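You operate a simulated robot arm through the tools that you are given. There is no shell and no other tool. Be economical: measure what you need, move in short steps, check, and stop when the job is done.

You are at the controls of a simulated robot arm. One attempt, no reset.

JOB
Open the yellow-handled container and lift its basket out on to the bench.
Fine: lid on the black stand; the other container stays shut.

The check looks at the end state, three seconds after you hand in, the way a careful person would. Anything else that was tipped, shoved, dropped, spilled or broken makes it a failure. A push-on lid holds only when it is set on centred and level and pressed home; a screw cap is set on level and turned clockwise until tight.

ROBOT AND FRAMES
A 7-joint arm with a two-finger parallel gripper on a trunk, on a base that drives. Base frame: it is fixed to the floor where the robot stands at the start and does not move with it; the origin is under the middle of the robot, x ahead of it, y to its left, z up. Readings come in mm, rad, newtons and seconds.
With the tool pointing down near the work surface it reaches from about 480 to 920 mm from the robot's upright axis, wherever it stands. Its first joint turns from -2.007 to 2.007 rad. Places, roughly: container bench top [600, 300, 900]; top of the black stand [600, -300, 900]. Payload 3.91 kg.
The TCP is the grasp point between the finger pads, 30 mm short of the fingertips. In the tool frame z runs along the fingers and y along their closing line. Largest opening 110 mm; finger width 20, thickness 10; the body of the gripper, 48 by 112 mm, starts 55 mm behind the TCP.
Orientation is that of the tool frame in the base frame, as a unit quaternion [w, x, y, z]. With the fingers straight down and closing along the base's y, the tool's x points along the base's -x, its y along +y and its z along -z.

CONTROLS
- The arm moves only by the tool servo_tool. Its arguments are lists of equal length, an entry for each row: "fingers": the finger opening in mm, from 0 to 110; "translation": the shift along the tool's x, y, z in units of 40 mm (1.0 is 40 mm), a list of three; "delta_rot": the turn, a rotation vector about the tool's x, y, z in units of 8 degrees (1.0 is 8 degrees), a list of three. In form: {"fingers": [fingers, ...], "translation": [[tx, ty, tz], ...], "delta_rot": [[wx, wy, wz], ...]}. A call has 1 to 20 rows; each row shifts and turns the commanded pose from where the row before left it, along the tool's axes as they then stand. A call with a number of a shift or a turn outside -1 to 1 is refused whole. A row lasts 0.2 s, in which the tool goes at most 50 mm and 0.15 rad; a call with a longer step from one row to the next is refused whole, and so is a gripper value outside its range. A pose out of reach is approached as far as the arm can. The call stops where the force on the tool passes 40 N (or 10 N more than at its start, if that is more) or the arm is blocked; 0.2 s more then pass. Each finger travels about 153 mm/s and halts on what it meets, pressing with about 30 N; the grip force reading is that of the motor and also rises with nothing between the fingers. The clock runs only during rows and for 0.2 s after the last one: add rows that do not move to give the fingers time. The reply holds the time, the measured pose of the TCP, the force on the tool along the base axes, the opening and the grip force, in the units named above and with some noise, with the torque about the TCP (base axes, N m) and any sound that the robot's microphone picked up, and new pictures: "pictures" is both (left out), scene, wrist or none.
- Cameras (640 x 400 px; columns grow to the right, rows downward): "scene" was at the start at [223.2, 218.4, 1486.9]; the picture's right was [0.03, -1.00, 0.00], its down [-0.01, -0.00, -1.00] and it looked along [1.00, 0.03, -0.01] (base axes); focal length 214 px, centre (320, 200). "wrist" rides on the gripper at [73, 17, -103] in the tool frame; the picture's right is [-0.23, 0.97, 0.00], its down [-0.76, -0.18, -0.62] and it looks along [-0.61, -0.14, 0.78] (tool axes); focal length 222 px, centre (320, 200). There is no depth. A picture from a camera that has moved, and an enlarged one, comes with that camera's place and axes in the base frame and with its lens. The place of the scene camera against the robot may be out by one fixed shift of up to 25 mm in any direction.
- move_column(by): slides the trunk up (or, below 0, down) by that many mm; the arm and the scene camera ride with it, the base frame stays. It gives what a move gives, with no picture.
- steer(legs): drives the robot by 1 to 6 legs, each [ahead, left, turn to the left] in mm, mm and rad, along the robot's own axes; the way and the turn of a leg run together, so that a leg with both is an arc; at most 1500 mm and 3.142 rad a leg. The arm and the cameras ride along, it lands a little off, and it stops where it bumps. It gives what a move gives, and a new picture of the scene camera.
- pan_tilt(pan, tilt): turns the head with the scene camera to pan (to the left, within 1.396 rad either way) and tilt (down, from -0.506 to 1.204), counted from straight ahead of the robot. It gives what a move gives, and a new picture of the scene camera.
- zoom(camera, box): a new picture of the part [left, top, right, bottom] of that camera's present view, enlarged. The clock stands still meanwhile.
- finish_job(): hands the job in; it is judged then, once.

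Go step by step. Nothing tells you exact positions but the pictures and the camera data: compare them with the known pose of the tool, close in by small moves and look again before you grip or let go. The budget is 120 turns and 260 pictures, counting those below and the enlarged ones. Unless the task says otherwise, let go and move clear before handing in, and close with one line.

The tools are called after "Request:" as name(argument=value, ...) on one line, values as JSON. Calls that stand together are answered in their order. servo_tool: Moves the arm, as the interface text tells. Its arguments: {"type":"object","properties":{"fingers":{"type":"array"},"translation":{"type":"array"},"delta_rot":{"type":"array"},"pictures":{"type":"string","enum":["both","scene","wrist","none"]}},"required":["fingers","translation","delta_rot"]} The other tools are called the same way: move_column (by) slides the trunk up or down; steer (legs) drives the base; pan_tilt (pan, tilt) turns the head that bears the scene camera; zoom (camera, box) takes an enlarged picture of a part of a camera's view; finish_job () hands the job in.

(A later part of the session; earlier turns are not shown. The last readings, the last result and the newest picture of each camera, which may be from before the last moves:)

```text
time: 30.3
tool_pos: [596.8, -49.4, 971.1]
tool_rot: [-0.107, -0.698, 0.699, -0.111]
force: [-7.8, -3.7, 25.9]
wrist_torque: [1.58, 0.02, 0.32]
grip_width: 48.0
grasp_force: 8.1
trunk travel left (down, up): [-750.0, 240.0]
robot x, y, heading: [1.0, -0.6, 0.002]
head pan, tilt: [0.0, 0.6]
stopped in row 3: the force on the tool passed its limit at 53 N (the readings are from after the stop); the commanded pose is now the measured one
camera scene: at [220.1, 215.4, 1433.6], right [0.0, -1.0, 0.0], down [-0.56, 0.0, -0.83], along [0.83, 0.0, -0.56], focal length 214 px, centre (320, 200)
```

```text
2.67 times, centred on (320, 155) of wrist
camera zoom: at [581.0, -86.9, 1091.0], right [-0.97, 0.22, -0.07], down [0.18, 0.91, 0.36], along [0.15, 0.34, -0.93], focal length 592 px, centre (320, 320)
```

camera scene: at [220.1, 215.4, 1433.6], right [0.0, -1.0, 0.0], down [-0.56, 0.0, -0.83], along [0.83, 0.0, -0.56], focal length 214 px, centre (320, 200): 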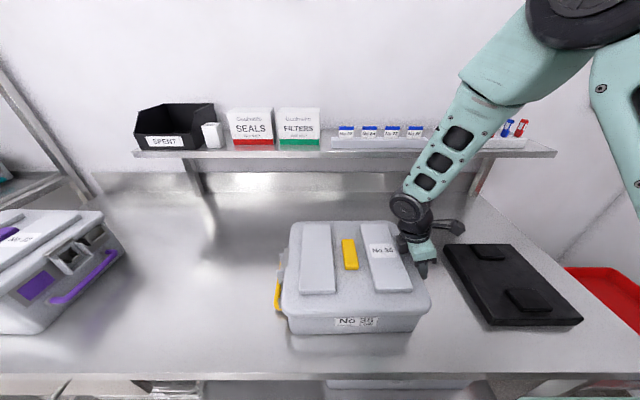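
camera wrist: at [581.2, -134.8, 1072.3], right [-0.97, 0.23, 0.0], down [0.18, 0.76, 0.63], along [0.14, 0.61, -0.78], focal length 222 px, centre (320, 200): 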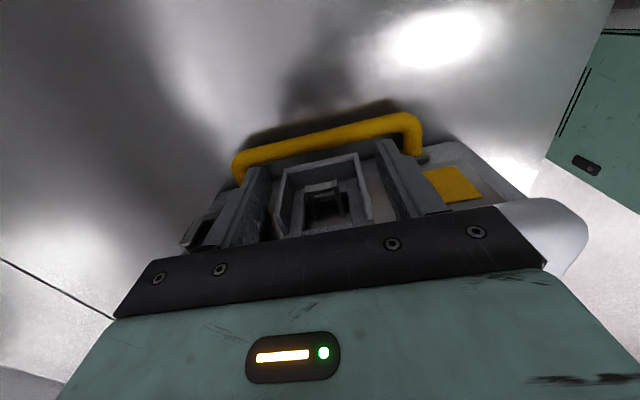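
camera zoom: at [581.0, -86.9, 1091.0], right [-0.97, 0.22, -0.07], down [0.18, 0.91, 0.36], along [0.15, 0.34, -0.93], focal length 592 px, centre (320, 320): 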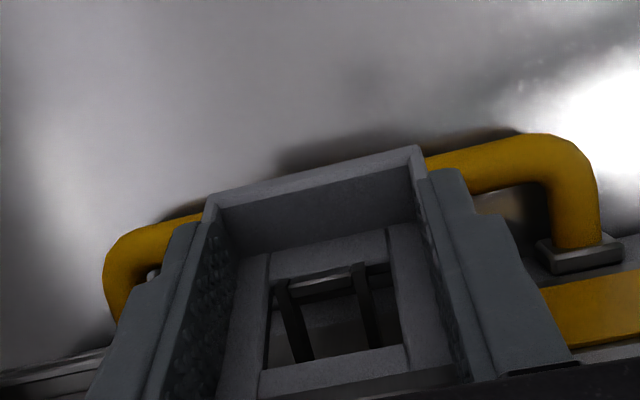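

The flap is opening past the staple, but the tilted gripper body is evidently pressing on the lid edge. I'll rotate the tool back while keeping the grip and lifting slightly.

Request:
servo_tool(fingers=[40, 40, 40], translation=[[0.053, 0, -0.058], [0.075, 0, -0.083], [0, 0, 0]], delta_rot=[[0, -1, 0], [0, -1, 0], [0, 0, 0]], pictures="none")

Request:
zoom(camera="wrist", box=[220, 80, 420, 230])

Request:
zoom(camera="scene", box=[260, 200, 452, 340])

```text
time: 31.1
tool_pos: [598.4, -52.7, 974.9]
tool_rot: [-0.009, -0.707, 0.707, -0.011]
force: [0.7, -1.9, -10.1]
wrist_torque: [-0.15, 0.44, -0.17]
grip_width: 47.7
grasp_force: 30.0
trunk travel left (down, up): [-750.0, 240.0]
robot x, y, heading: [-0.2, 2.5, -0.001]
head pan, tilt: [0.0, 0.6]
```

```text
2.67 times, centred on (320, 155) of wrist
camera zoom: at [582.3, -122.5, 1080.2], right [-0.97, 0.23, -0.01], down [0.18, 0.78, 0.6], along [0.14, 0.58, -0.8], focal length 592 px, centre (320, 320)
```

zoom: 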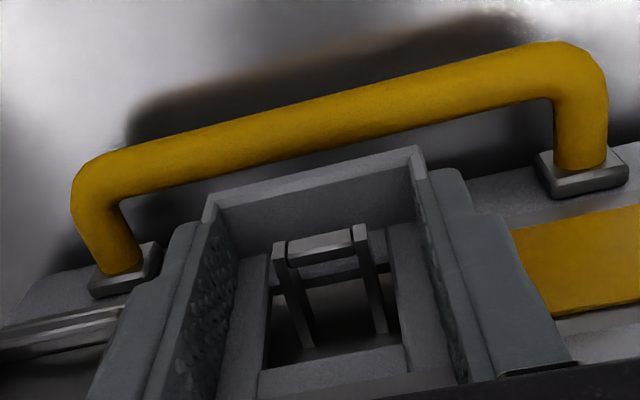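

```text
2.86 times, centred on (356, 270) of scene
camera zoom: at [221.9, 215.4, 1432.8], right [0.0, -1.0, 0.0], down [-0.57, 0.0, -0.82], along [0.82, 0.0, -0.57], focal length 613 px, centre (217, 0)
```

zoom: 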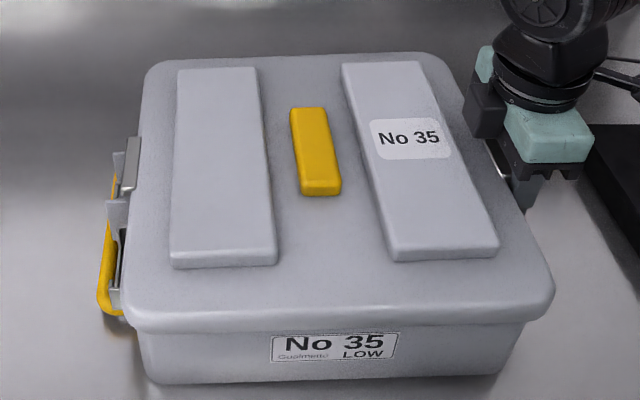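

The flap does pivot, but I had to bring it back to closed. I'll release and regrip with the tool tilted outward, so there's room to swing the flap without hitting the lid.

Request:
servo_tool(fingers=[40, 40, 55, 64, 64, 64], translation=[[0, 0, 0.08], [0, 0, 0], [0, 0, 0], [0, 0, 0], [0.2, 0, 0], [0, 0, 0]], delta_rot=[[0, 0, 0], [0, 0, 0], [0, 0, 0], [0, 0, 0], [0, 0, 0], [0, 0, 0]], pictures="none")

Request:
servo_tool(fingers=[64, 64, 64, 64, 64, 64], translation=[[0, 0, 0], [0, 0, 0], [0, 0, 0], [0, 0, 0], [0, 0, 0], [0, 0, 0]], delta_rot=[[0, -1, 0], [0, -1, 0], [0, -1, 0], [0, -1, 0], [0, -1, 0], [0, 0, 0]])

Request:
zoom(camera="wrist", box=[220, 80, 420, 230])

Request:
zoom(camera="scene", box=[260, 200, 452, 340])

```text
time: 32.5
tool_pos: [599.4, -61.4, 972.7]
tool_rot: [-0.008, -0.707, 0.708, -0.012]
force: [0.7, 1.0, 0.3]
wrist_torque: [-0.01, 0.04, 0.05]
grip_width: 64.0
grasp_force: 0.1
trunk travel left (down, up): [-750.0, 240.0]
robot x, y, heading: [-1.3, 1.7, -0.002]
head pan, tilt: [0.0, 0.6]
```

```text
time: 33.9
tool_pos: [598.3, -60.0, 972.6]
tool_rot: [-0.234, 0.668, -0.668, -0.231]
force: [-0.8, -0.4, -0.6]
wrist_torque: [-0.04, -0.01, 0.0]
grip_width: 64.1
grasp_force: 0.1
trunk travel left (down, up): [-750.0, 240.0]
robot x, y, heading: [0.2, 0.5, 0.001]
head pan, tilt: [0.0, 0.6]
camera scene: at [221.4, 215.6, 1432.9], right [0.0, -1.0, 0.0], down [-0.56, 0.0, -0.83], along [0.83, 0.0, -0.56], focal length 214 px, centre (320, 200)
camera wrist: at [582.5, -181.3, 1008.5], right [-0.97, 0.18, 0.14], down [0.17, 0.21, 0.96], along [0.14, 0.96, -0.24], focal length 222 px, centre (320, 200)
```

scene: 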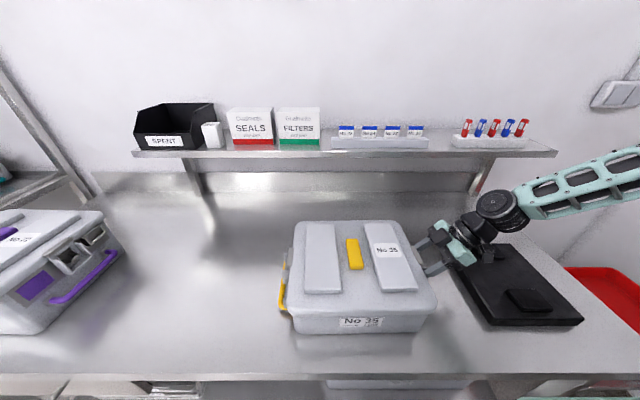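
wrist: 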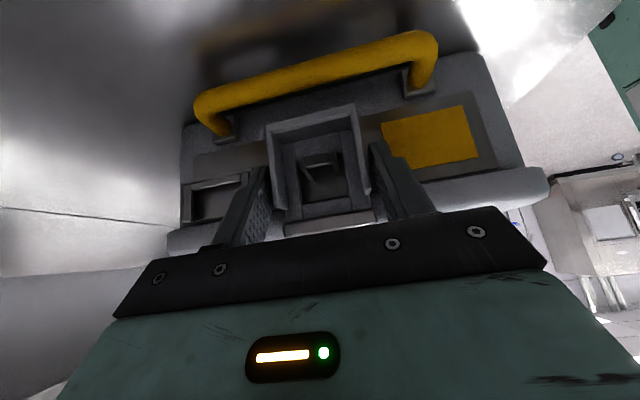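

```text
2.67 times, centred on (320, 155) of wrist
camera zoom: at [582.5, -181.3, 1008.5], right [-0.97, 0.18, 0.14], down [0.17, 0.21, 0.96], along [0.14, 0.96, -0.24], focal length 592 px, centre (320, 320)
```

zoom: 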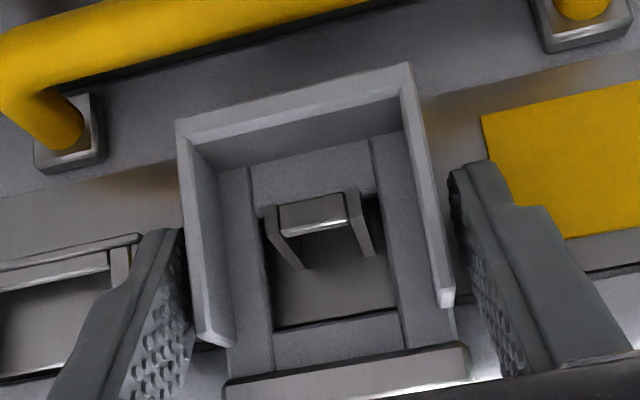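

```text
2.86 times, centred on (356, 270) of scene
camera zoom: at [221.4, 215.6, 1432.9], right [0.0, -1.0, 0.0], down [-0.56, 0.0, -0.83], along [0.83, 0.0, -0.56], focal length 613 px, centre (217, 0)
```

zoom: 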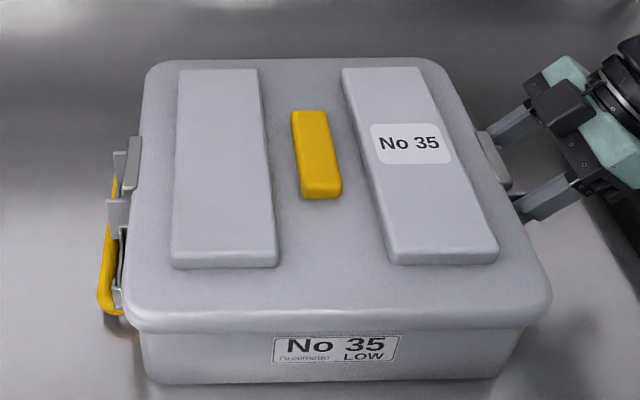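

Great view: the wall corner triangulates to (572, -59.5, 922). I'll go 10 mm lower and grip the walls.

Request:
servo_tool(fingers=[64, 64, 56, 50, 40, 40, 40], translation=[[0.155, 0.05, 0.195], [0, 0, 0], [0, 0, 0], [0, 0, 0], [0, 0, 0], [0, 0, 0], [0, 0, 0]], delta_rot=[[0, 0, 0], [0, 0, 0], [0, 0, 0], [0, 0, 0], [0, 0, 0], [0, 0, 0], [0, 0, 0]], pictures="none")

Request:
zoom(camera="wrist", box=[220, 80, 420, 230])

```text
time: 35.5
tool_pos: [596.8, -58.9, 963.3]
tool_rot: [0.233, -0.668, 0.669, 0.23]
force: [5.1, -0.8, 2.6]
wrist_torque: [0.06, -0.1, -0.04]
grip_width: 47.0
grasp_force: 29.6
trunk travel left (down, up): [-750.0, 240.0]
robot x, y, heading: [-1.9, 3.2, -0.002]
head pan, tilt: [0.0, 0.6]
```

```text
2.67 times, centred on (320, 155) of wrist
camera zoom: at [580.7, -180.9, 999.2], right [-0.97, 0.18, 0.14], down [0.17, 0.21, 0.96], along [0.14, 0.96, -0.24], focal length 592 px, centre (320, 320)
```

zoom: 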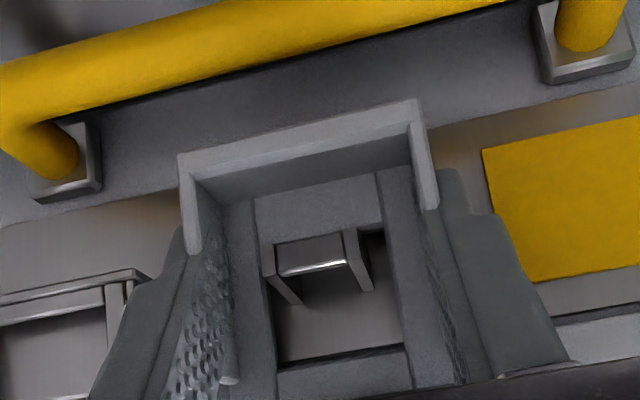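

Request:
servo_tool(fingers=[40, 40, 40, 40, 40], translation=[[0.01, 0, -0.1], [0.01, 0, -0.1], [0.01, 0, -0.1], [0.01, 0, -0.1], [0, 0, 0]], delta_rot=[[0, 1, 0], [0, 1, 0], [0, 1, 0], [0, 1, 0], [0, 0, 0]], pictures="scene")

Request:
zoom(camera="wrist", box=[220, 80, 420, 230])

```text
time: 36.7
tool_pos: [594.8, -69.6, 976.4]
tool_rot: [0.039, -0.706, 0.707, 0.037]
force: [1.4, -0.9, 10.3]
wrist_torque: [0.34, -0.03, -0.05]
grip_width: 47.3
grasp_force: 29.8
trunk travel left (down, up): [-750.0, 240.0]
robot x, y, heading: [0.9, 3.6, -0.0]
head pan, tilt: [0.0, 0.6]
camera scene: at [220.9, 215.7, 1432.9], right [0.0, -1.0, 0.0], down [-0.56, 0.0, -0.83], along [0.83, 0.0, -0.56], focal length 214 px, centre (320, 200)
```

scene: 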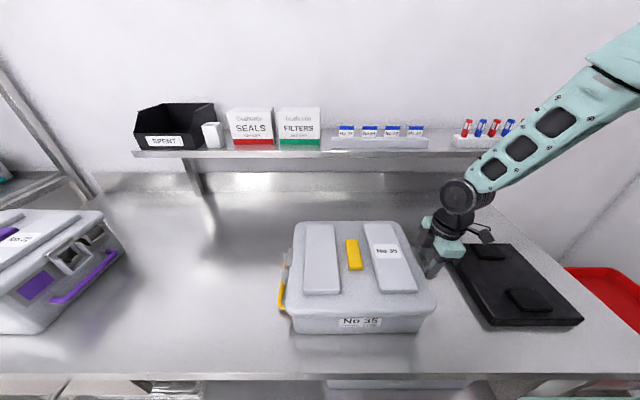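

```text
2.67 times, centred on (320, 155) of wrist
camera zoom: at [579.2, -152.3, 1070.5], right [-0.97, 0.23, 0.02], down [0.18, 0.69, 0.7], along [0.14, 0.69, -0.71], focal length 592 px, centre (320, 320)
```

zoom: 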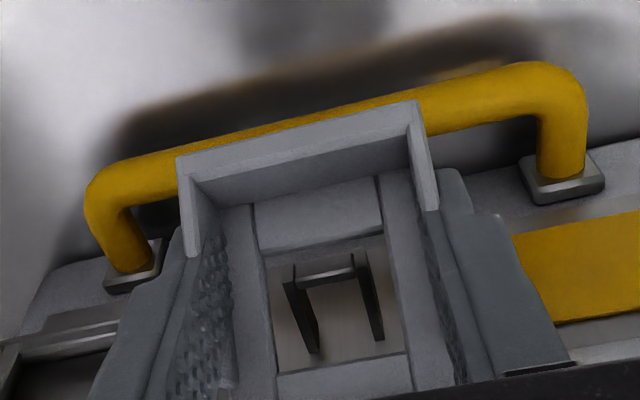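

Opening properly now, about 32°, and the container stays put. Continuing.

Request:
servo_tool(fingers=[40, 40, 40, 40], translation=[[0.01, 0, -0.12], [0.01, 0, -0.11], [0.01, 0, -0.11], [0, 0, 0]], delta_rot=[[0, 1, 0], [0, 1, 0], [0, 1, 0], [0, 0, 0]], pictures="scene")

Request:
zoom(camera="wrist", box=[220, 80, 420, 230])

Request:
zoom(camera="scene", box=[395, 210, 475, 300])

```text
time: 37.7
tool_pos: [595.0, -70.9, 989.1]
tool_rot: [-0.108, -0.698, 0.699, -0.111]
force: [-3.1, -6.7, 5.3]
wrist_torque: [0.18, -0.04, 0.4]
grip_width: 47.1
grasp_force: 30.0
trunk travel left (down, up): [-750.0, 240.0]
robot x, y, heading: [2.3, -2.2, -0.001]
head pan, tilt: [0.0, 0.6]
camera scene: at [221.1, 215.1, 1433.0], right [0.0, -1.0, 0.0], down [-0.56, 0.0, -0.83], along [0.83, 0.0, -0.56], focal length 214 px, centre (320, 200)
```

scene: 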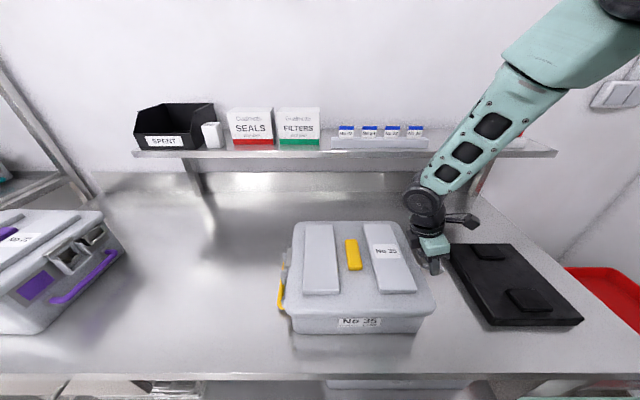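

```text
2.67 times, centred on (320, 155) of wrist
camera zoom: at [579.0, -108.5, 1109.1], right [-0.97, 0.22, -0.07], down [0.18, 0.92, 0.36], along [0.15, 0.34, -0.93], focal length 592 px, centre (320, 320)
```

zoom: 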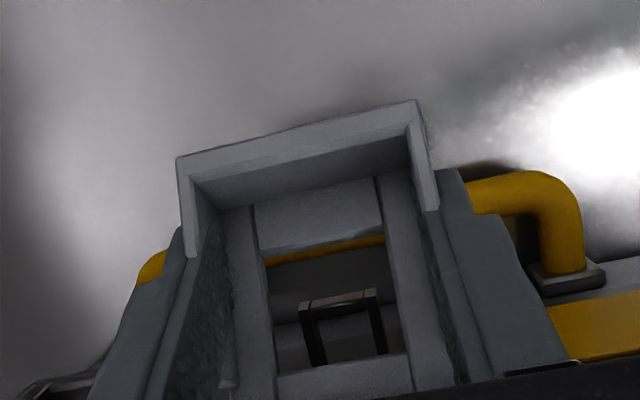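

```text
4.44 times, centred on (435, 255) of scene
camera zoom: at [221.1, 215.1, 1433.0], right [0.0, -1.0, 0.0], down [-0.56, 0.0, -0.83], along [0.83, 0.0, -0.56], focal length 953 px, centre (-191, -44)
```

zoom: 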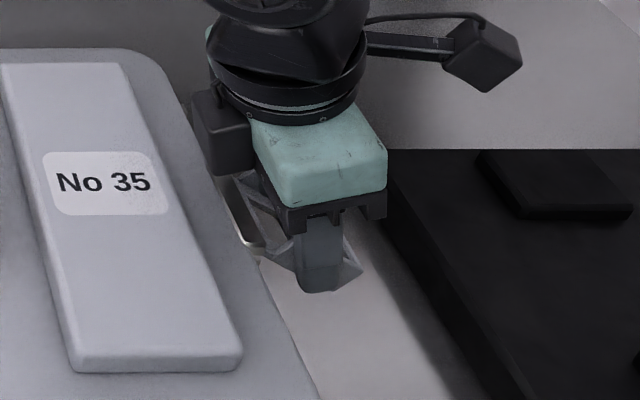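

Request:
servo_tool(fingers=[40, 40, 40, 40], translation=[[0.01, 0, -0.11], [0.01, 0, -0.11], [0.01, 0, -0.11], [0, 0, 0]], delta_rot=[[0, 1, 0], [0, 1, 0], [0, 1, 0], [0, 0, 0]], pictures="scene")

Request:
zoom(camera="scene", box=[395, 200, 475, 290])

```text
time: 38.7
tool_pos: [595.2, -66.4, 1002.0]
tool_rot: [-0.251, -0.66, 0.661, -0.254]
force: [0.8, -8.9, 10.9]
wrist_torque: [0.22, 0.09, 0.28]
grip_width: 47.0
grasp_force: 30.2
trunk travel left (down, up): [-750.0, 240.0]
robot x, y, heading: [2.4, 0.7, 0.001]
head pan, tilt: [0.0, 0.6]
camera scene: at [221.2, 215.1, 1433.1], right [0.0, -1.0, 0.0], down [-0.56, 0.0, -0.83], along [0.83, 0.0, -0.56], focal length 214 px, centre (320, 200)
```

scene: 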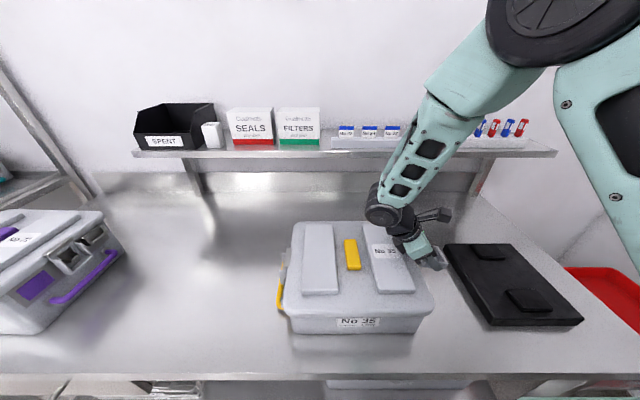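

```text
4.44 times, centred on (435, 245) of scene
camera zoom: at [221.2, 215.1, 1433.1], right [0.0, -1.0, 0.0], down [-0.56, 0.0, -0.83], along [0.83, 0.0, -0.56], focal length 953 px, centre (-191, 0)
```

zoom: 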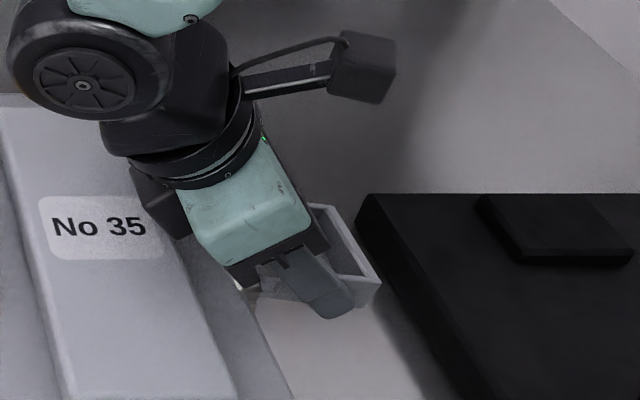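

Request:
servo_tool(fingers=[40, 40, 55, 66, 66, 66, 66, 66], translation=[[0.01, 0, -0.12], [0, 0, 0], [0, 0, 0], [0, 0, 0], [0, 0, -0.7], [0, 0, -0.7], [0, 0, -0.7], [0, 0, 0]], delta_rot=[[0, 1, 0], [0, 0, 0], [0, 0, 0], [0, 0, 0], [0, 0, 0], [0, 0, 0], [0, 0, 0], [0, 0, 0]], pictures="scene")

Request:
zoom(camera="scene", box=[260, 200, 470, 340])

```text
time: 39.1
tool_pos: [595.4, -65.8, 1008.1]
tool_rot: [-0.289, -0.643, 0.646, -0.293]
force: [-6.8, -3.2, 19.6]
wrist_torque: [1.29, 0.58, 0.58]
grip_width: 47.2
grasp_force: 30.1
trunk travel left (down, up): [-750.0, 240.0]
robot x, y, heading: [2.2, 0.6, -0.0]
head pan, tilt: [0.0, 0.6]
stopped in row 2: the force on the tool passed its limit at 50 N (the readings are from after the stop); the commanded pose is now the measured one
camera scene: at [220.4, 215.4, 1433.3], right [0.0, -1.0, 0.0], down [-0.56, 0.0, -0.83], along [0.83, 0.0, -0.56], focal length 214 px, centre (320, 200)
```

scene: 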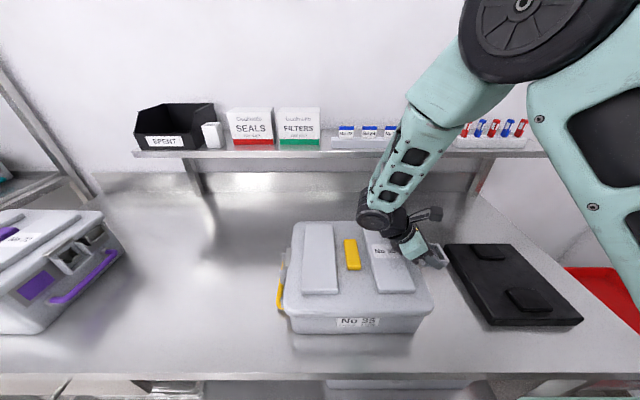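

```text
2.86 times, centred on (365, 270) of scene
camera zoom: at [220.4, 215.4, 1433.3], right [0.0, -1.0, 0.0], down [-0.56, 0.0, -0.83], along [0.83, 0.0, -0.56], focal length 613 px, centre (191, 0)
```

zoom: 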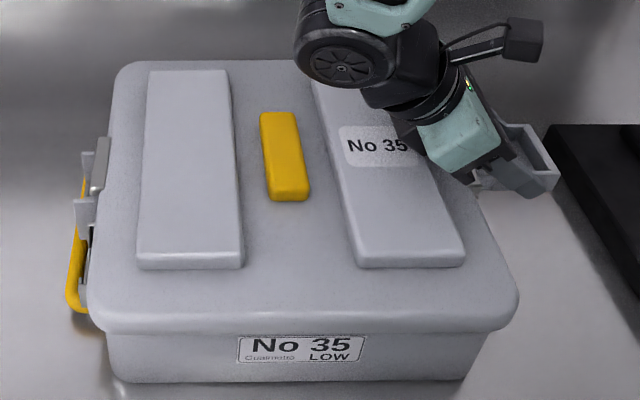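

The flap is near 90° and the gripper body touches the lid again. I'll release here and retreat.

Request:
servo_tool(fingers=[55, 66, 66, 66, 66, 66, 66], translation=[[0, 0, 0], [0, 0, 0], [0, 0, -0.3], [0, 0, -0.7], [0, 0, -0.7], [0, 0, -0.7], [0, 0, 0]], delta_rot=[[0, 0, 0], [0, 0, 0], [0, 0, 0], [0, 0, 0], [0, 0, 0], [0, 0, 0], [0, 0, 0]], pictures="scene")

Request:
zoom(camera="scene", box=[260, 200, 470, 340])

```text
time: 40.7
tool_pos: [595.9, 8.2, 1071.2]
tool_rot: [-0.29, -0.643, 0.646, -0.293]
force: [0.1, -0.1, -0.4]
wrist_torque: [0.01, 0.02, -0.02]
grip_width: 65.9
grasp_force: 0.0
trunk travel left (down, up): [-750.0, 240.0]
robot x, y, heading: [-4.1, 0.8, -0.005]
head pan, tilt: [0.0, 0.6]
camera scene: at [221.5, 215.6, 1432.9], right [0.0, -1.0, 0.0], down [-0.56, 0.0, -0.83], along [0.83, 0.0, -0.56], focal length 214 px, centre (320, 200)
```

scene: 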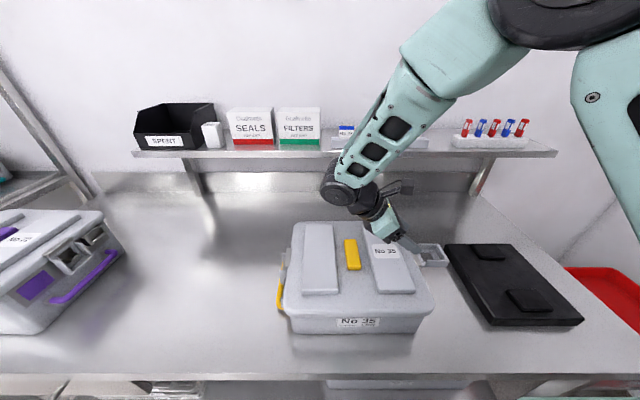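

```text
2.86 times, centred on (365, 270) of scene
camera zoom: at [221.5, 215.6, 1432.9], right [0.0, -1.0, 0.0], down [-0.56, 0.0, -0.83], along [0.83, 0.0, -0.56], focal length 613 px, centre (191, 0)
```

zoom: 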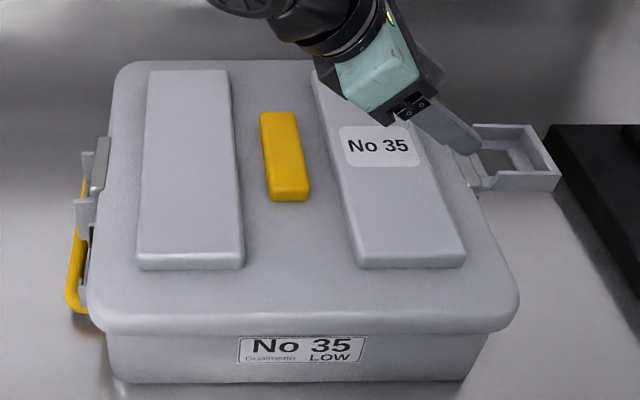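

The right flap stays open. Now I'll lift, turn the tool 180° and go to the left latch.

Request:
servo_tool(fingers=[66, 66, 66, 66, 66, 66, 66, 66, 66, 66, 66, 66, 66, 66, 66, 66, 66, 66, 66, 66], translation=[[0, 0, -0.7], [0, 0, -0.7], [0, 0, -0.7], [0, 0, -0.7], [0, 0, -0.7], [0, 0, -0.7], [0, 0, -0.7], [0, 0, 0], [0, 0, 0], [0, 0, 0], [0, 0, 0], [0, 0, 0], [0, 0, 0], [0, 0, 0], [0, 0, 0], [0, 0, 0], [0, 0, 0], [0, 0, 0], [0, 0, 0], [0, 0, 0]], delta_rot=[[0, -1, 0], [0, -1, 0], [0, -1, 0], [0, -1, 0], [0, -1, 0], [0, -1, 0], [0, 0, 0], [0, 0, 1], [0, 0, 1], [0, 0, 1], [0, 0, 1], [0, 0, 1], [0, 0, 1], [0, 0, 1], [0, 0, 1], [0, 0, 1], [0, 0, 1], [0, 0, 1], [0, 0, 1], [0, 0, 1]], pictures="none")

Request:
servo_tool(fingers=[66, 66, 66, 66, 66, 66, 66, 66, 66, 66, 66], translation=[[0, 0, 0], [0, 0, 0], [0, 0, 0], [0, 0, 0], [0, 0, 0], [0, 0, 0], [0, 0, 0], [0, 0, 0], [0, 0, 0], [0, 0, 0], [0, 0, 0]], delta_rot=[[0, 0, 1], [0, 0, 1], [0, 0, 1], [0, 0, 1], [0, 0, 1], [0, 0, 1], [0, 0, 1], [0, 0, 1], [0, 0, 1], [0, 0, 0.5], [0, 0, 0]], pictures="wrist")

```text
time: 44.9
tool_pos: [595.1, 86.9, 1243.3]
tool_rot: [0.004, 0.125, 0.992, -0.005]
force: [0.7, -0.5, -0.6]
wrist_torque: [0.02, 0.01, 0.0]
grip_width: 66.1
grasp_force: 0.0
trunk travel left (down, up): [-750.0, 240.0]
robot x, y, heading: [0.9, -1.0, 0.005]
head pan, tilt: [0.0, 0.6]
```

```text
time: 47.3
tool_pos: [595.4, 86.0, 1242.6]
tool_rot: [0.006, 0.709, 0.706, -0.002]
force: [0.9, 0.5, -0.4]
wrist_torque: [0.01, -0.01, -0.03]
grip_width: 66.0
grasp_force: 0.1
trunk travel left (down, up): [-750.0, 240.0]
robot x, y, heading: [-0.5, -0.7, 0.002]
head pan, tilt: [0.0, 0.6]
camera wrist: at [612.7, 159.4, 1344.4], right [0.97, -0.23, 0.01], down [-0.18, -0.75, 0.63], along [-0.14, -0.61, -0.78], focal length 222 px, centre (320, 200)
```

wrist: 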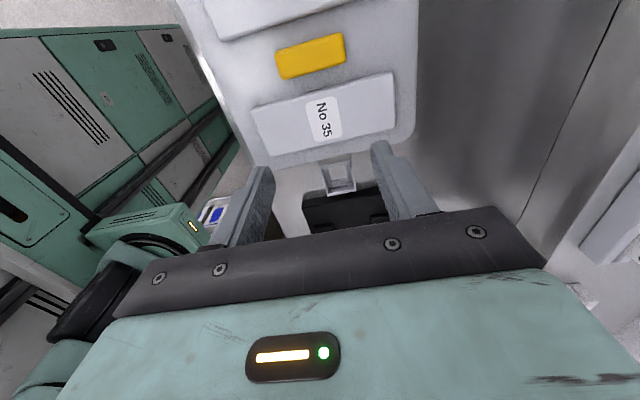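

Request:
servo_tool(fingers=[66, 66, 66, 66, 66, 66, 66, 66, 66, 66, 66, 66, 66, 66, 66, 66, 66, 66], translation=[[0.95, 0, 0], [0.95, 0, 0], [0.95, 0, 0], [0.95, 0, 0], [0.95, 0, 0], [0.95, 0, 0], [0.95, 0, 0], [0.95, 0, 0], [0, 0, 0.9], [0, 0, 0.9], [0, 0, 0.9], [0, 0, 0.9], [0, 0, 0], [0, 0, 0], [0, 0, 0], [0, 0, 0], [0, 0, 0], [0, 0, 0]], delta_rot=[[0, 0, 0], [0, 0, 0], [0, 0, 0], [0, 0, 0], [0, 0, 0], [0, 0, 0], [0, 0, 0], [0, 0, 0], [0, 0, 0], [0, 0, 0], [0, 0, 0], [0, 0, 0], [0, -1, 0], [0, -1, 0], [0, -1, 0], [0, -1, 0], [0, -1, 0], [0, 0, 0]], pictures="both")

Request:
zoom(camera="wrist", box=[220, 40, 460, 230])

```text
time: 51.1
tool_pos: [585.6, 372.1, 1109.2]
tool_rot: [0.226, 0.661, 0.683, -0.214]
force: [-0.1, -1.0, -0.2]
wrist_torque: [0.0, -0.02, -0.01]
grip_width: 66.1
grasp_force: 0.1
out of reach, approached as far as the arm can: row 16, 17
trunk travel left (down, up): [-750.0, 240.0]
robot x, y, heading: [2.5, 0.9, -0.0]
head pan, tilt: [0.0, 0.6]
camera scene: at [221.3, 215.6, 1433.0], right [0.0, -1.0, 0.0], down [-0.56, 0.0, -0.83], along [0.83, 0.0, -0.56], focal length 214 px, centre (320, 200)
camera wrist: at [599.1, 491.9, 1149.0], right [0.98, -0.15, 0.14], down [-0.18, -0.25, 0.95], along [-0.1, -0.96, -0.27], focal length 222 px, centre (320, 200)
```

scene: 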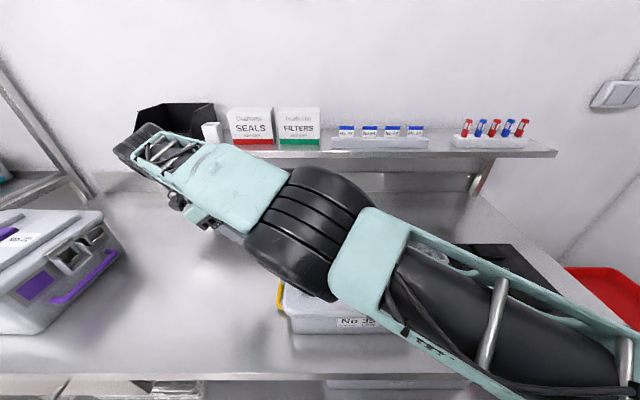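
wrist: 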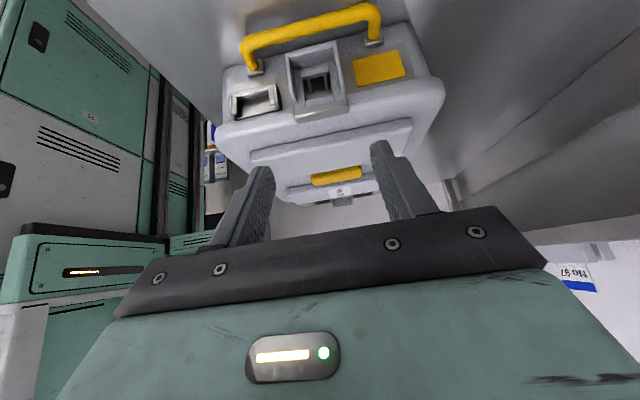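

```text
2.11 times, centred on (340, 135) of wrist
camera zoom: at [599.1, 491.9, 1149.0], right [0.98, -0.15, 0.14], down [-0.18, -0.25, 0.95], along [-0.1, -0.96, -0.27], focal length 468 px, centre (278, 337)
```

zoom: 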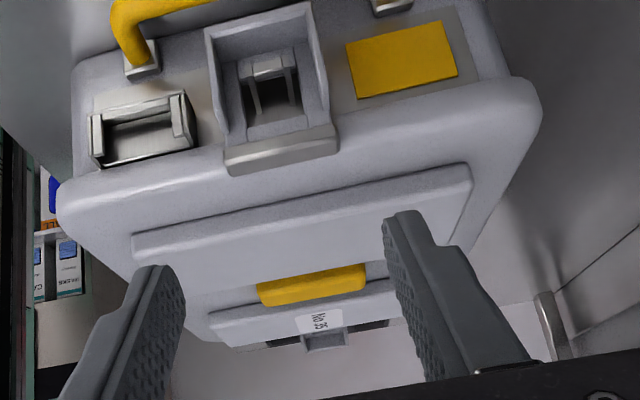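

The arm is over-stretched on this side, so I'll undo the tilt, lift, and drive the base about 250 mm left so the left latch mirrors the right-hand geometry.

Request:
servo_tool(fingers=[66, 66, 66, 66, 66, 66, 66, 66, 66, 66, 66, 66], translation=[[0, 0, 0], [0, 0, 0], [0, 0, 0], [0, 0, 0], [0, 0, 0], [0, 0, -0.9], [0, 0, -0.9], [0, 0, -0.9], [0, 0, -0.9], [-0.9, 0, 0], [-0.9, 0, 0], [-0.9, 0, 0]], delta_rot=[[0, 1, 0], [0, 1, 0], [0, 1, 0], [0, 1, 0], [0, 1, 0], [0, 0, 0], [0, 0, 0], [0, 0, 0], [0, 0, 0], [0, 0, 0], [0, 0, 0], [0, 0, 0]], pictures="none")

Request:
steer(legs=[[0, 250, 0]])

```text
time: 53.7
tool_pos: [584.3, 256.3, 1244.0]
tool_rot: [-0.019, 0.708, 0.706, 0.023]
force: [0.1, 0.9, -0.4]
wrist_torque: [-0.03, 0.0, -0.01]
grip_width: 66.0
grasp_force: 0.1
trunk travel left (down, up): [-750.0, 240.0]
robot x, y, heading: [0.1, -0.1, 0.001]
head pan, tilt: [0.0, 0.6]
```

```text
time: 55.5
tool_pos: [585.4, 504.3, 1245.5]
tool_rot: [-0.019, 0.709, 0.705, 0.022]
force: [0.3, 0.4, -0.5]
wrist_torque: [0.0, 0.01, -0.03]
grip_width: 65.7
grasp_force: 0.1
trunk travel left (down, up): [-750.0, 240.0]
robot x, y, heading: [2.4, 249.7, -0.003]
head pan, tilt: [0.0, 0.6]
camera scene: at [222.6, 464.6, 1432.9], right [0.0, -1.0, 0.0], down [-0.56, 0.0, -0.83], along [0.83, 0.0, -0.56], focal length 214 px, centre (320, 200)
```

scene: 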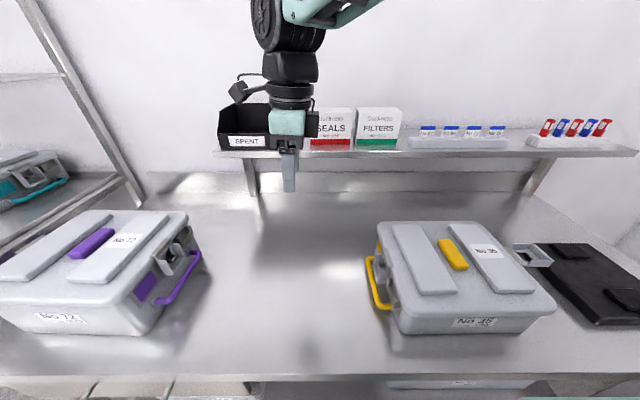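

Request:
servo_tool(fingers=[64, 64, 64, 64, 64, 64, 64, 64, 64, 64, 64, 64, 64, 64, 64, 64], translation=[[-0.87, 0.08, 0], [-0.87, 0.08, 0], [-0.87, 0.08, 0], [0, 0, 0.95], [0, 0, 0.95], [0, 0, 0.95], [0, 0, 0.95], [0, 0, 0.95], [0, 0, 0.95], [0, 0, 0], [0, 0, 0], [0, 0, 0], [0, 0, 0], [0, 0, 0], [0, 0, 0], [0, 0, 0]], delta_rot=[[0, 0, 0], [0, 0, 0], [0, 0, 0], [0, 0, 0], [0, 0, 0], [0, 0, 0], [0, 0, 0], [0, 0, 0], [0, 0, 0], [0, -0.9, 0], [0, -0.9, 0], [0, -0.9, 0], [0, -0.9, 0], [0, -0.9, 0], [0, -0.9, 0], [0, 0, 0]], pictures="both")

Request:
zoom(camera="wrist", box=[220, 60, 420, 210])

Request:
zoom(camera="scene", box=[320, 200, 480, 340])

```text
time: 58.9
tool_pos: [595.4, 413.4, 1012.0]
tool_rot: [0.242, 0.667, 0.663, -0.239]
force: [0.3, 0.4, 0.0]
wrist_torque: [-0.02, -0.02, 0.0]
grip_width: 63.7
grasp_force: 0.1
trunk travel left (down, up): [-750.0, 240.0]
robot x, y, heading: [2.3, 250.1, -0.004]
head pan, tilt: [0.0, 0.6]
camera scene: at [222.6, 464.6, 1432.9], right [0.0, -1.0, 0.0], down [-0.56, 0.0, -0.83], along [0.83, 0.0, -0.56], focal length 214 px, centre (320, 200)
camera wrist: at [614.4, 535.2, 1044.5], right [0.97, -0.18, 0.15], down [-0.18, -0.18, 0.97], along [-0.15, -0.97, -0.21], focal length 222 px, centre (320, 200)
```

scene: 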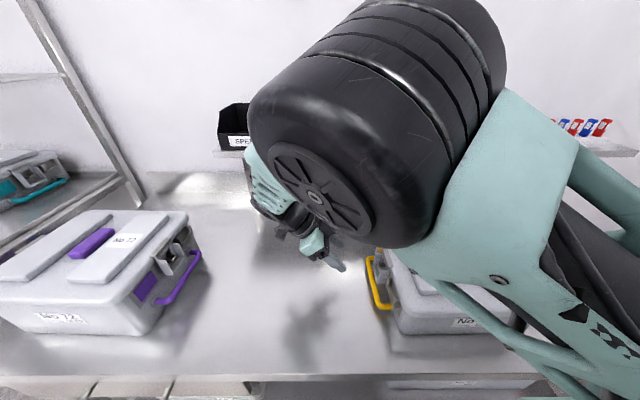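
wrist: 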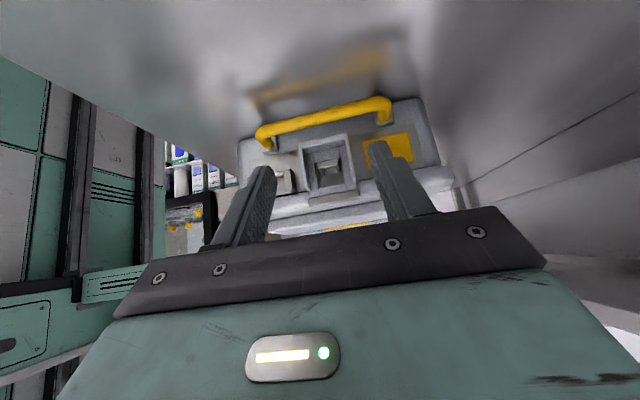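

```text
2.67 times, centred on (320, 135) of wrist
camera zoom: at [614.4, 535.2, 1044.5], right [0.97, -0.18, 0.15], down [-0.18, -0.18, 0.97], along [-0.15, -0.97, -0.21], focal length 592 px, centre (320, 373)
```

zoom: 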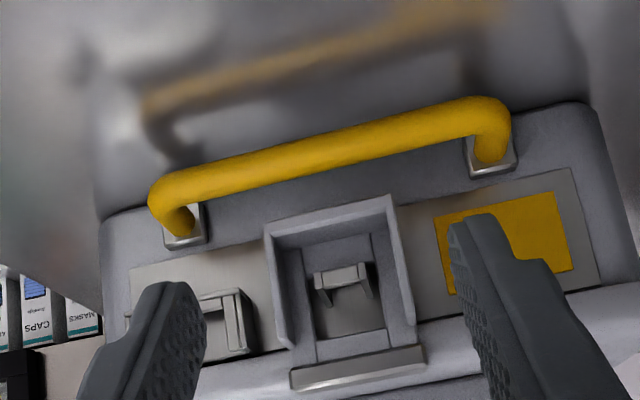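

```text
2.86 times, centred on (400, 270) of scene
camera zoom: at [222.6, 464.6, 1432.9], right [0.0, -1.0, 0.0], down [-0.56, 0.0, -0.83], along [0.83, 0.0, -0.56], focal length 613 px, centre (91, 0)
```

zoom: 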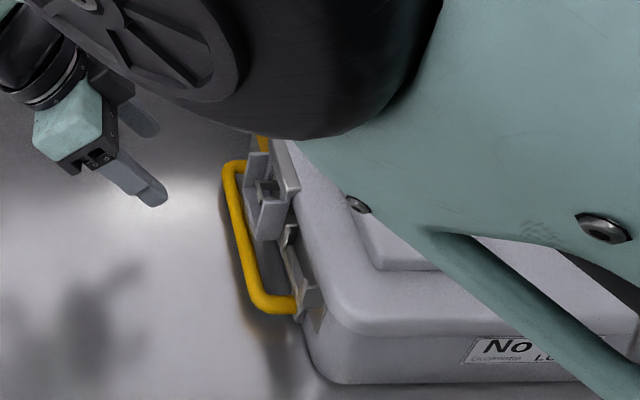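

Request:
servo_tool(fingers=[64, 64, 64, 64], translation=[[-0.36, -0.03, 0.7], [-0.36, -0.03, 0.7], [-0.36, -0.03, 0.7], [0, 0, 0]], delta_rot=[[0, 0, 0], [0, 0, 0], [0, 0, 0], [0, 0, 0]], pictures="none")

Request:
zoom(camera="wrist", box=[220, 60, 420, 210])

Request:
zoom(camera="scene", box=[340, 220, 420, 320])

```text
time: 59.9
tool_pos: [591.0, 324.6, 974.9]
tool_rot: [0.242, 0.668, 0.662, -0.239]
force: [0.2, 0.1, 0.3]
wrist_torque: [0.01, 0.02, 0.0]
grip_width: 64.0
grasp_force: 0.0
trunk travel left (down, up): [-750.0, 240.0]
robot x, y, heading: [2.7, 251.0, -0.006]
head pan, tilt: [0.0, 0.6]
```

```text
2.67 times, centred on (320, 135) of wrist
camera zoom: at [609.5, 445.7, 1007.4], right [0.97, -0.18, 0.15], down [-0.18, -0.19, 0.97], along [-0.15, -0.97, -0.21], focal length 592 px, centre (320, 373)
```

zoom: 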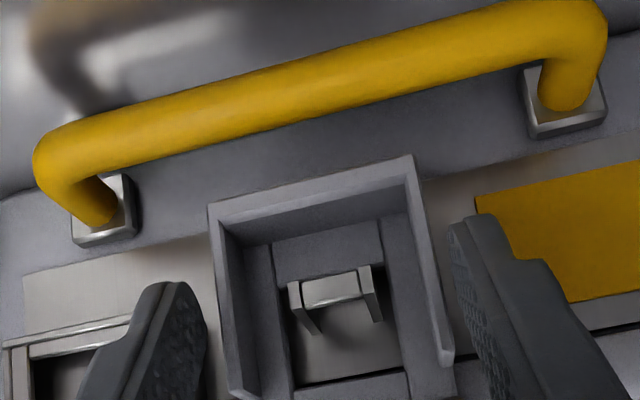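

```text
4.00 times, centred on (380, 270) of scene
camera zoom: at [222.6, 464.7, 1432.9], right [0.0, -1.0, 0.0], down [-0.56, 0.0, -0.83], along [0.83, 0.0, -0.56], focal length 858 px, centre (80, -80)
```

zoom: 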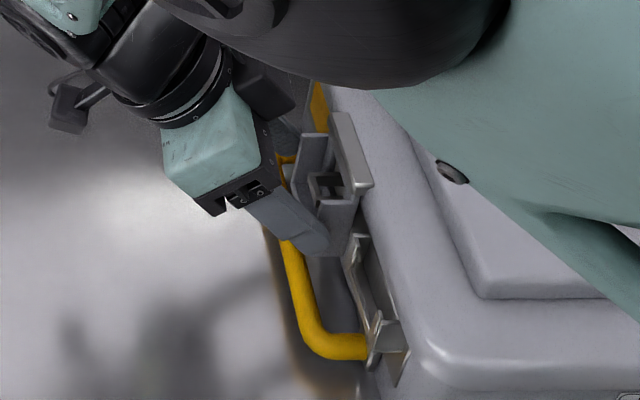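

Matching scale with the right-hand grasp picture, I need to go about 20 mm closer along the line of sight, then close.

Request:
servo_tool(fingers=[64, 64, 64, 56, 50, 40, 40, 40], translation=[[-0.09, 0.02, 0.25], [-0.09, 0.02, 0.25], [0, 0, 0], [0, 0, 0], [0, 0, 0], [0, 0, 0], [0, 0, 0], [0, 0, 0]], delta_rot=[[0, 0, 0], [0, 0, 0], [0, 0, 0], [0, 0, 0], [0, 0, 0], [0, 0, 0], [0, 0, 0], [0, 0, 0]], pictures="none")

Request:
zoom(camera="wrist", box=[220, 80, 420, 230])

```text
time: 61.7
tool_pos: [594.3, 308.1, 964.0]
tool_rot: [0.242, 0.667, 0.663, -0.239]
force: [-2.4, -1.7, -0.1]
wrist_torque: [0.06, 0.15, 0.01]
grip_width: 47.2
grasp_force: 30.1
trunk travel left (down, up): [-750.0, 240.0]
robot x, y, heading: [-0.7, 248.4, -0.003]
head pan, tilt: [0.0, 0.6]
```

```text
2.67 times, centred on (320, 155) of wrist
camera zoom: at [612.0, 428.6, 996.6], right [0.97, -0.18, 0.15], down [-0.18, -0.19, 0.97], along [-0.15, -0.97, -0.21], focal length 592 px, centre (320, 320)
```

zoom: 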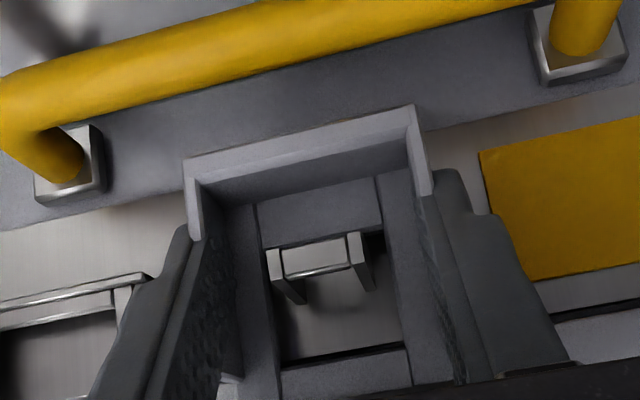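

Same grip as before (47.2 mm). Swinging the left flap with the same arc.

Request:
servo_tool(fingers=[40, 40, 40, 40, 40, 40], translation=[[0.01, 0, -0.1], [0.01, 0, -0.1], [0.01, 0, -0.1], [0.01, 0, -0.11], [0.01, 0, -0.12], [0, 0, 0]], delta_rot=[[0, 1, 0], [0, 1, 0], [0, 1, 0], [0, 1, 0], [0, 1, 0], [0, 0, 0]], pictures="scene")

Request:
zoom(camera="wrist", box=[220, 80, 420, 230])

```text
time: 63.1
tool_pos: [592.7, 318.5, 983.5]
tool_rot: [0.001, 0.709, 0.705, 0.004]
force: [-0.9, -0.5, 16.3]
wrist_torque: [-0.55, -0.01, 0.03]
grip_width: 46.7
grasp_force: 29.6
trunk travel left (down, up): [-750.0, 240.0]
robot x, y, heading: [0.7, 251.3, -0.009]
head pan, tilt: [0.0, 0.6]
camera scene: at [222.1, 464.6, 1433.1], right [0.0, -1.0, 0.0], down [-0.56, 0.0, -0.83], along [0.83, 0.0, -0.56], focal length 214 px, centre (320, 200)
```

scene: 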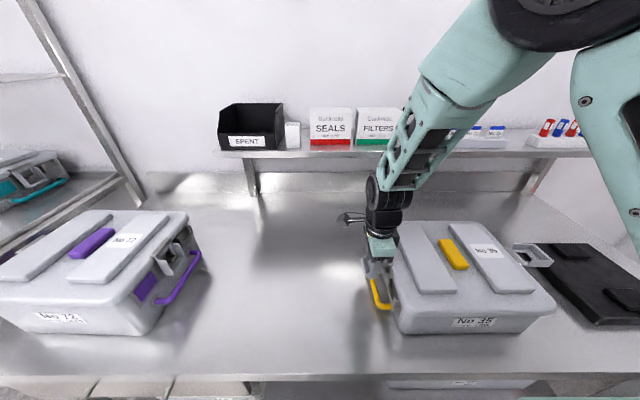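

```text
2.67 times, centred on (320, 155) of wrist
camera zoom: at [611.5, 390.0, 1086.3], right [0.97, -0.23, 0.01], down [-0.19, -0.76, 0.62], along [-0.14, -0.6, -0.79], focal length 592 px, centre (320, 320)
```

zoom: 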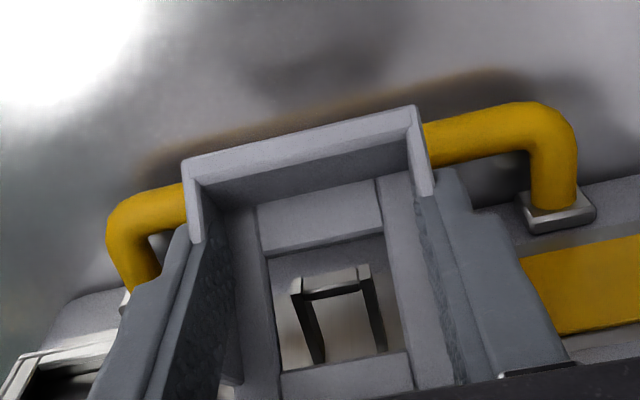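

Request:
servo_tool(fingers=[40, 40, 40, 40, 40, 40], translation=[[0.02, 0, -0.12], [0.02, 0, -0.12], [0.015, 0, -0.11], [0.01, 0, -0.11], [0.01, 0, -0.11], [0, 0, 0]], delta_rot=[[0, 1, 0], [0, 1, 0], [0, 1, 0], [0, 1, 0], [0, 1, 0], [0, 0, 0]], pictures="scene")

Request:
zoom(camera="scene", box=[330, 200, 450, 320])

```text
time: 64.5
tool_pos: [594.7, 315.9, 1005.1]
tool_rot: [-0.241, 0.665, 0.663, 0.246]
force: [-3.2, 3.9, 4.3]
wrist_torque: [-0.12, -0.16, -0.24]
grip_width: 47.2
grasp_force: 30.3
trunk travel left (down, up): [-750.0, 240.0]
robot x, y, heading: [-0.3, 249.8, 0.001]
head pan, tilt: [0.0, 0.6]
camera scene: at [222.3, 464.8, 1432.9], right [0.0, -1.0, 0.0], down [-0.56, 0.0, -0.83], along [0.83, 0.0, -0.56], focal length 214 px, centre (320, 200)
```

scene: 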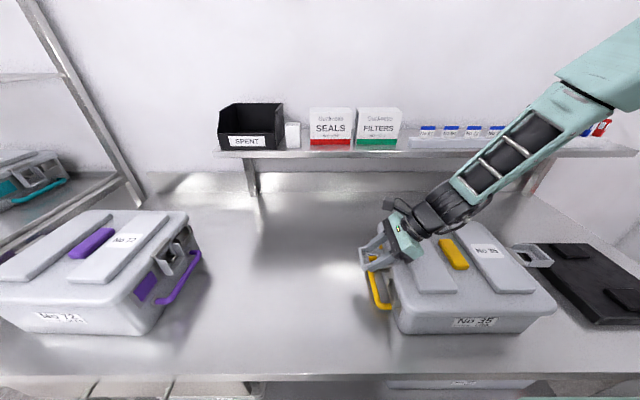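

```text
3.33 times, centred on (390, 260) of scene
camera zoom: at [222.3, 464.8, 1432.9], right [0.0, -1.0, 0.0], down [-0.56, 0.0, -0.83], along [0.83, 0.0, -0.56], focal length 715 px, centre (87, 0)
```

zoom: 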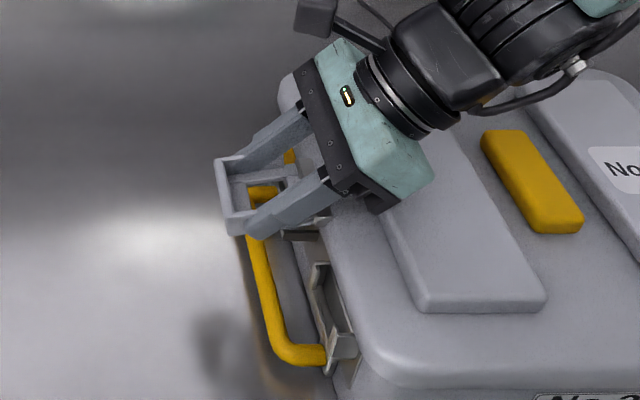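

Left flap is about 80° open. Releasing and retreating along the tool axis.

Request:
servo_tool(fingers=[55, 66, 66, 66, 66, 66, 66, 66], translation=[[0, 0, 0], [0, 0, 0], [0, 0, -0.3], [0, 0, -0.7], [0, 0, -0.7], [0, 0, -0.7], [0, 0, -0.7], [0, 0, 0]], delta_rot=[[0, 0, 0], [0, 0, 0], [0, 0, 0], [0, 0, 0], [0, 0, 0], [0, 0, 0], [0, 0, 0], [0, 0, 0]], pictures="scene")

Request:
zoom(camera="scene", box=[340, 200, 560, 340])

```text
time: 66.3
tool_pos: [591.6, 233.2, 1099.3]
tool_rot: [-0.241, 0.665, 0.663, 0.245]
force: [-0.6, 0.2, -0.9]
wrist_torque: [-0.01, 0.03, 0.0]
grip_width: 66.0
grasp_force: 0.1
trunk travel left (down, up): [-750.0, 240.0]
robot x, y, heading: [0.8, 252.1, -0.001]
head pan, tilt: [0.0, 0.6]
camera scene: at [222.7, 464.6, 1432.9], right [0.0, -1.0, 0.0], down [-0.56, 0.0, -0.83], along [0.83, 0.0, -0.56], focal length 214 px, centre (320, 200)
```

scene: 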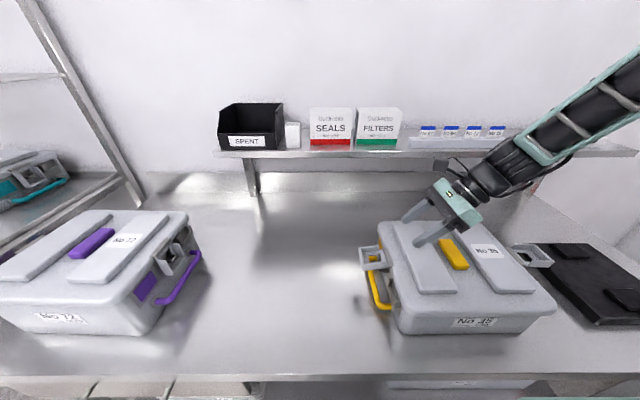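

```text
2.86 times, centred on (450, 270) of scene
camera zoom: at [222.7, 464.6, 1432.9], right [0.0, -1.0, 0.0], down [-0.56, 0.0, -0.83], along [0.83, 0.0, -0.56], focal length 613 px, centre (-51, 0)
```

zoom: 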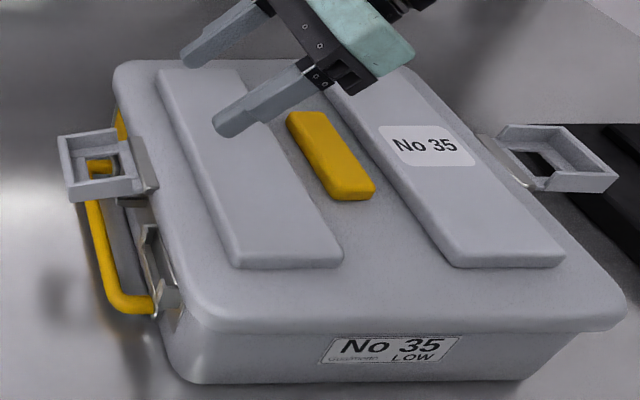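

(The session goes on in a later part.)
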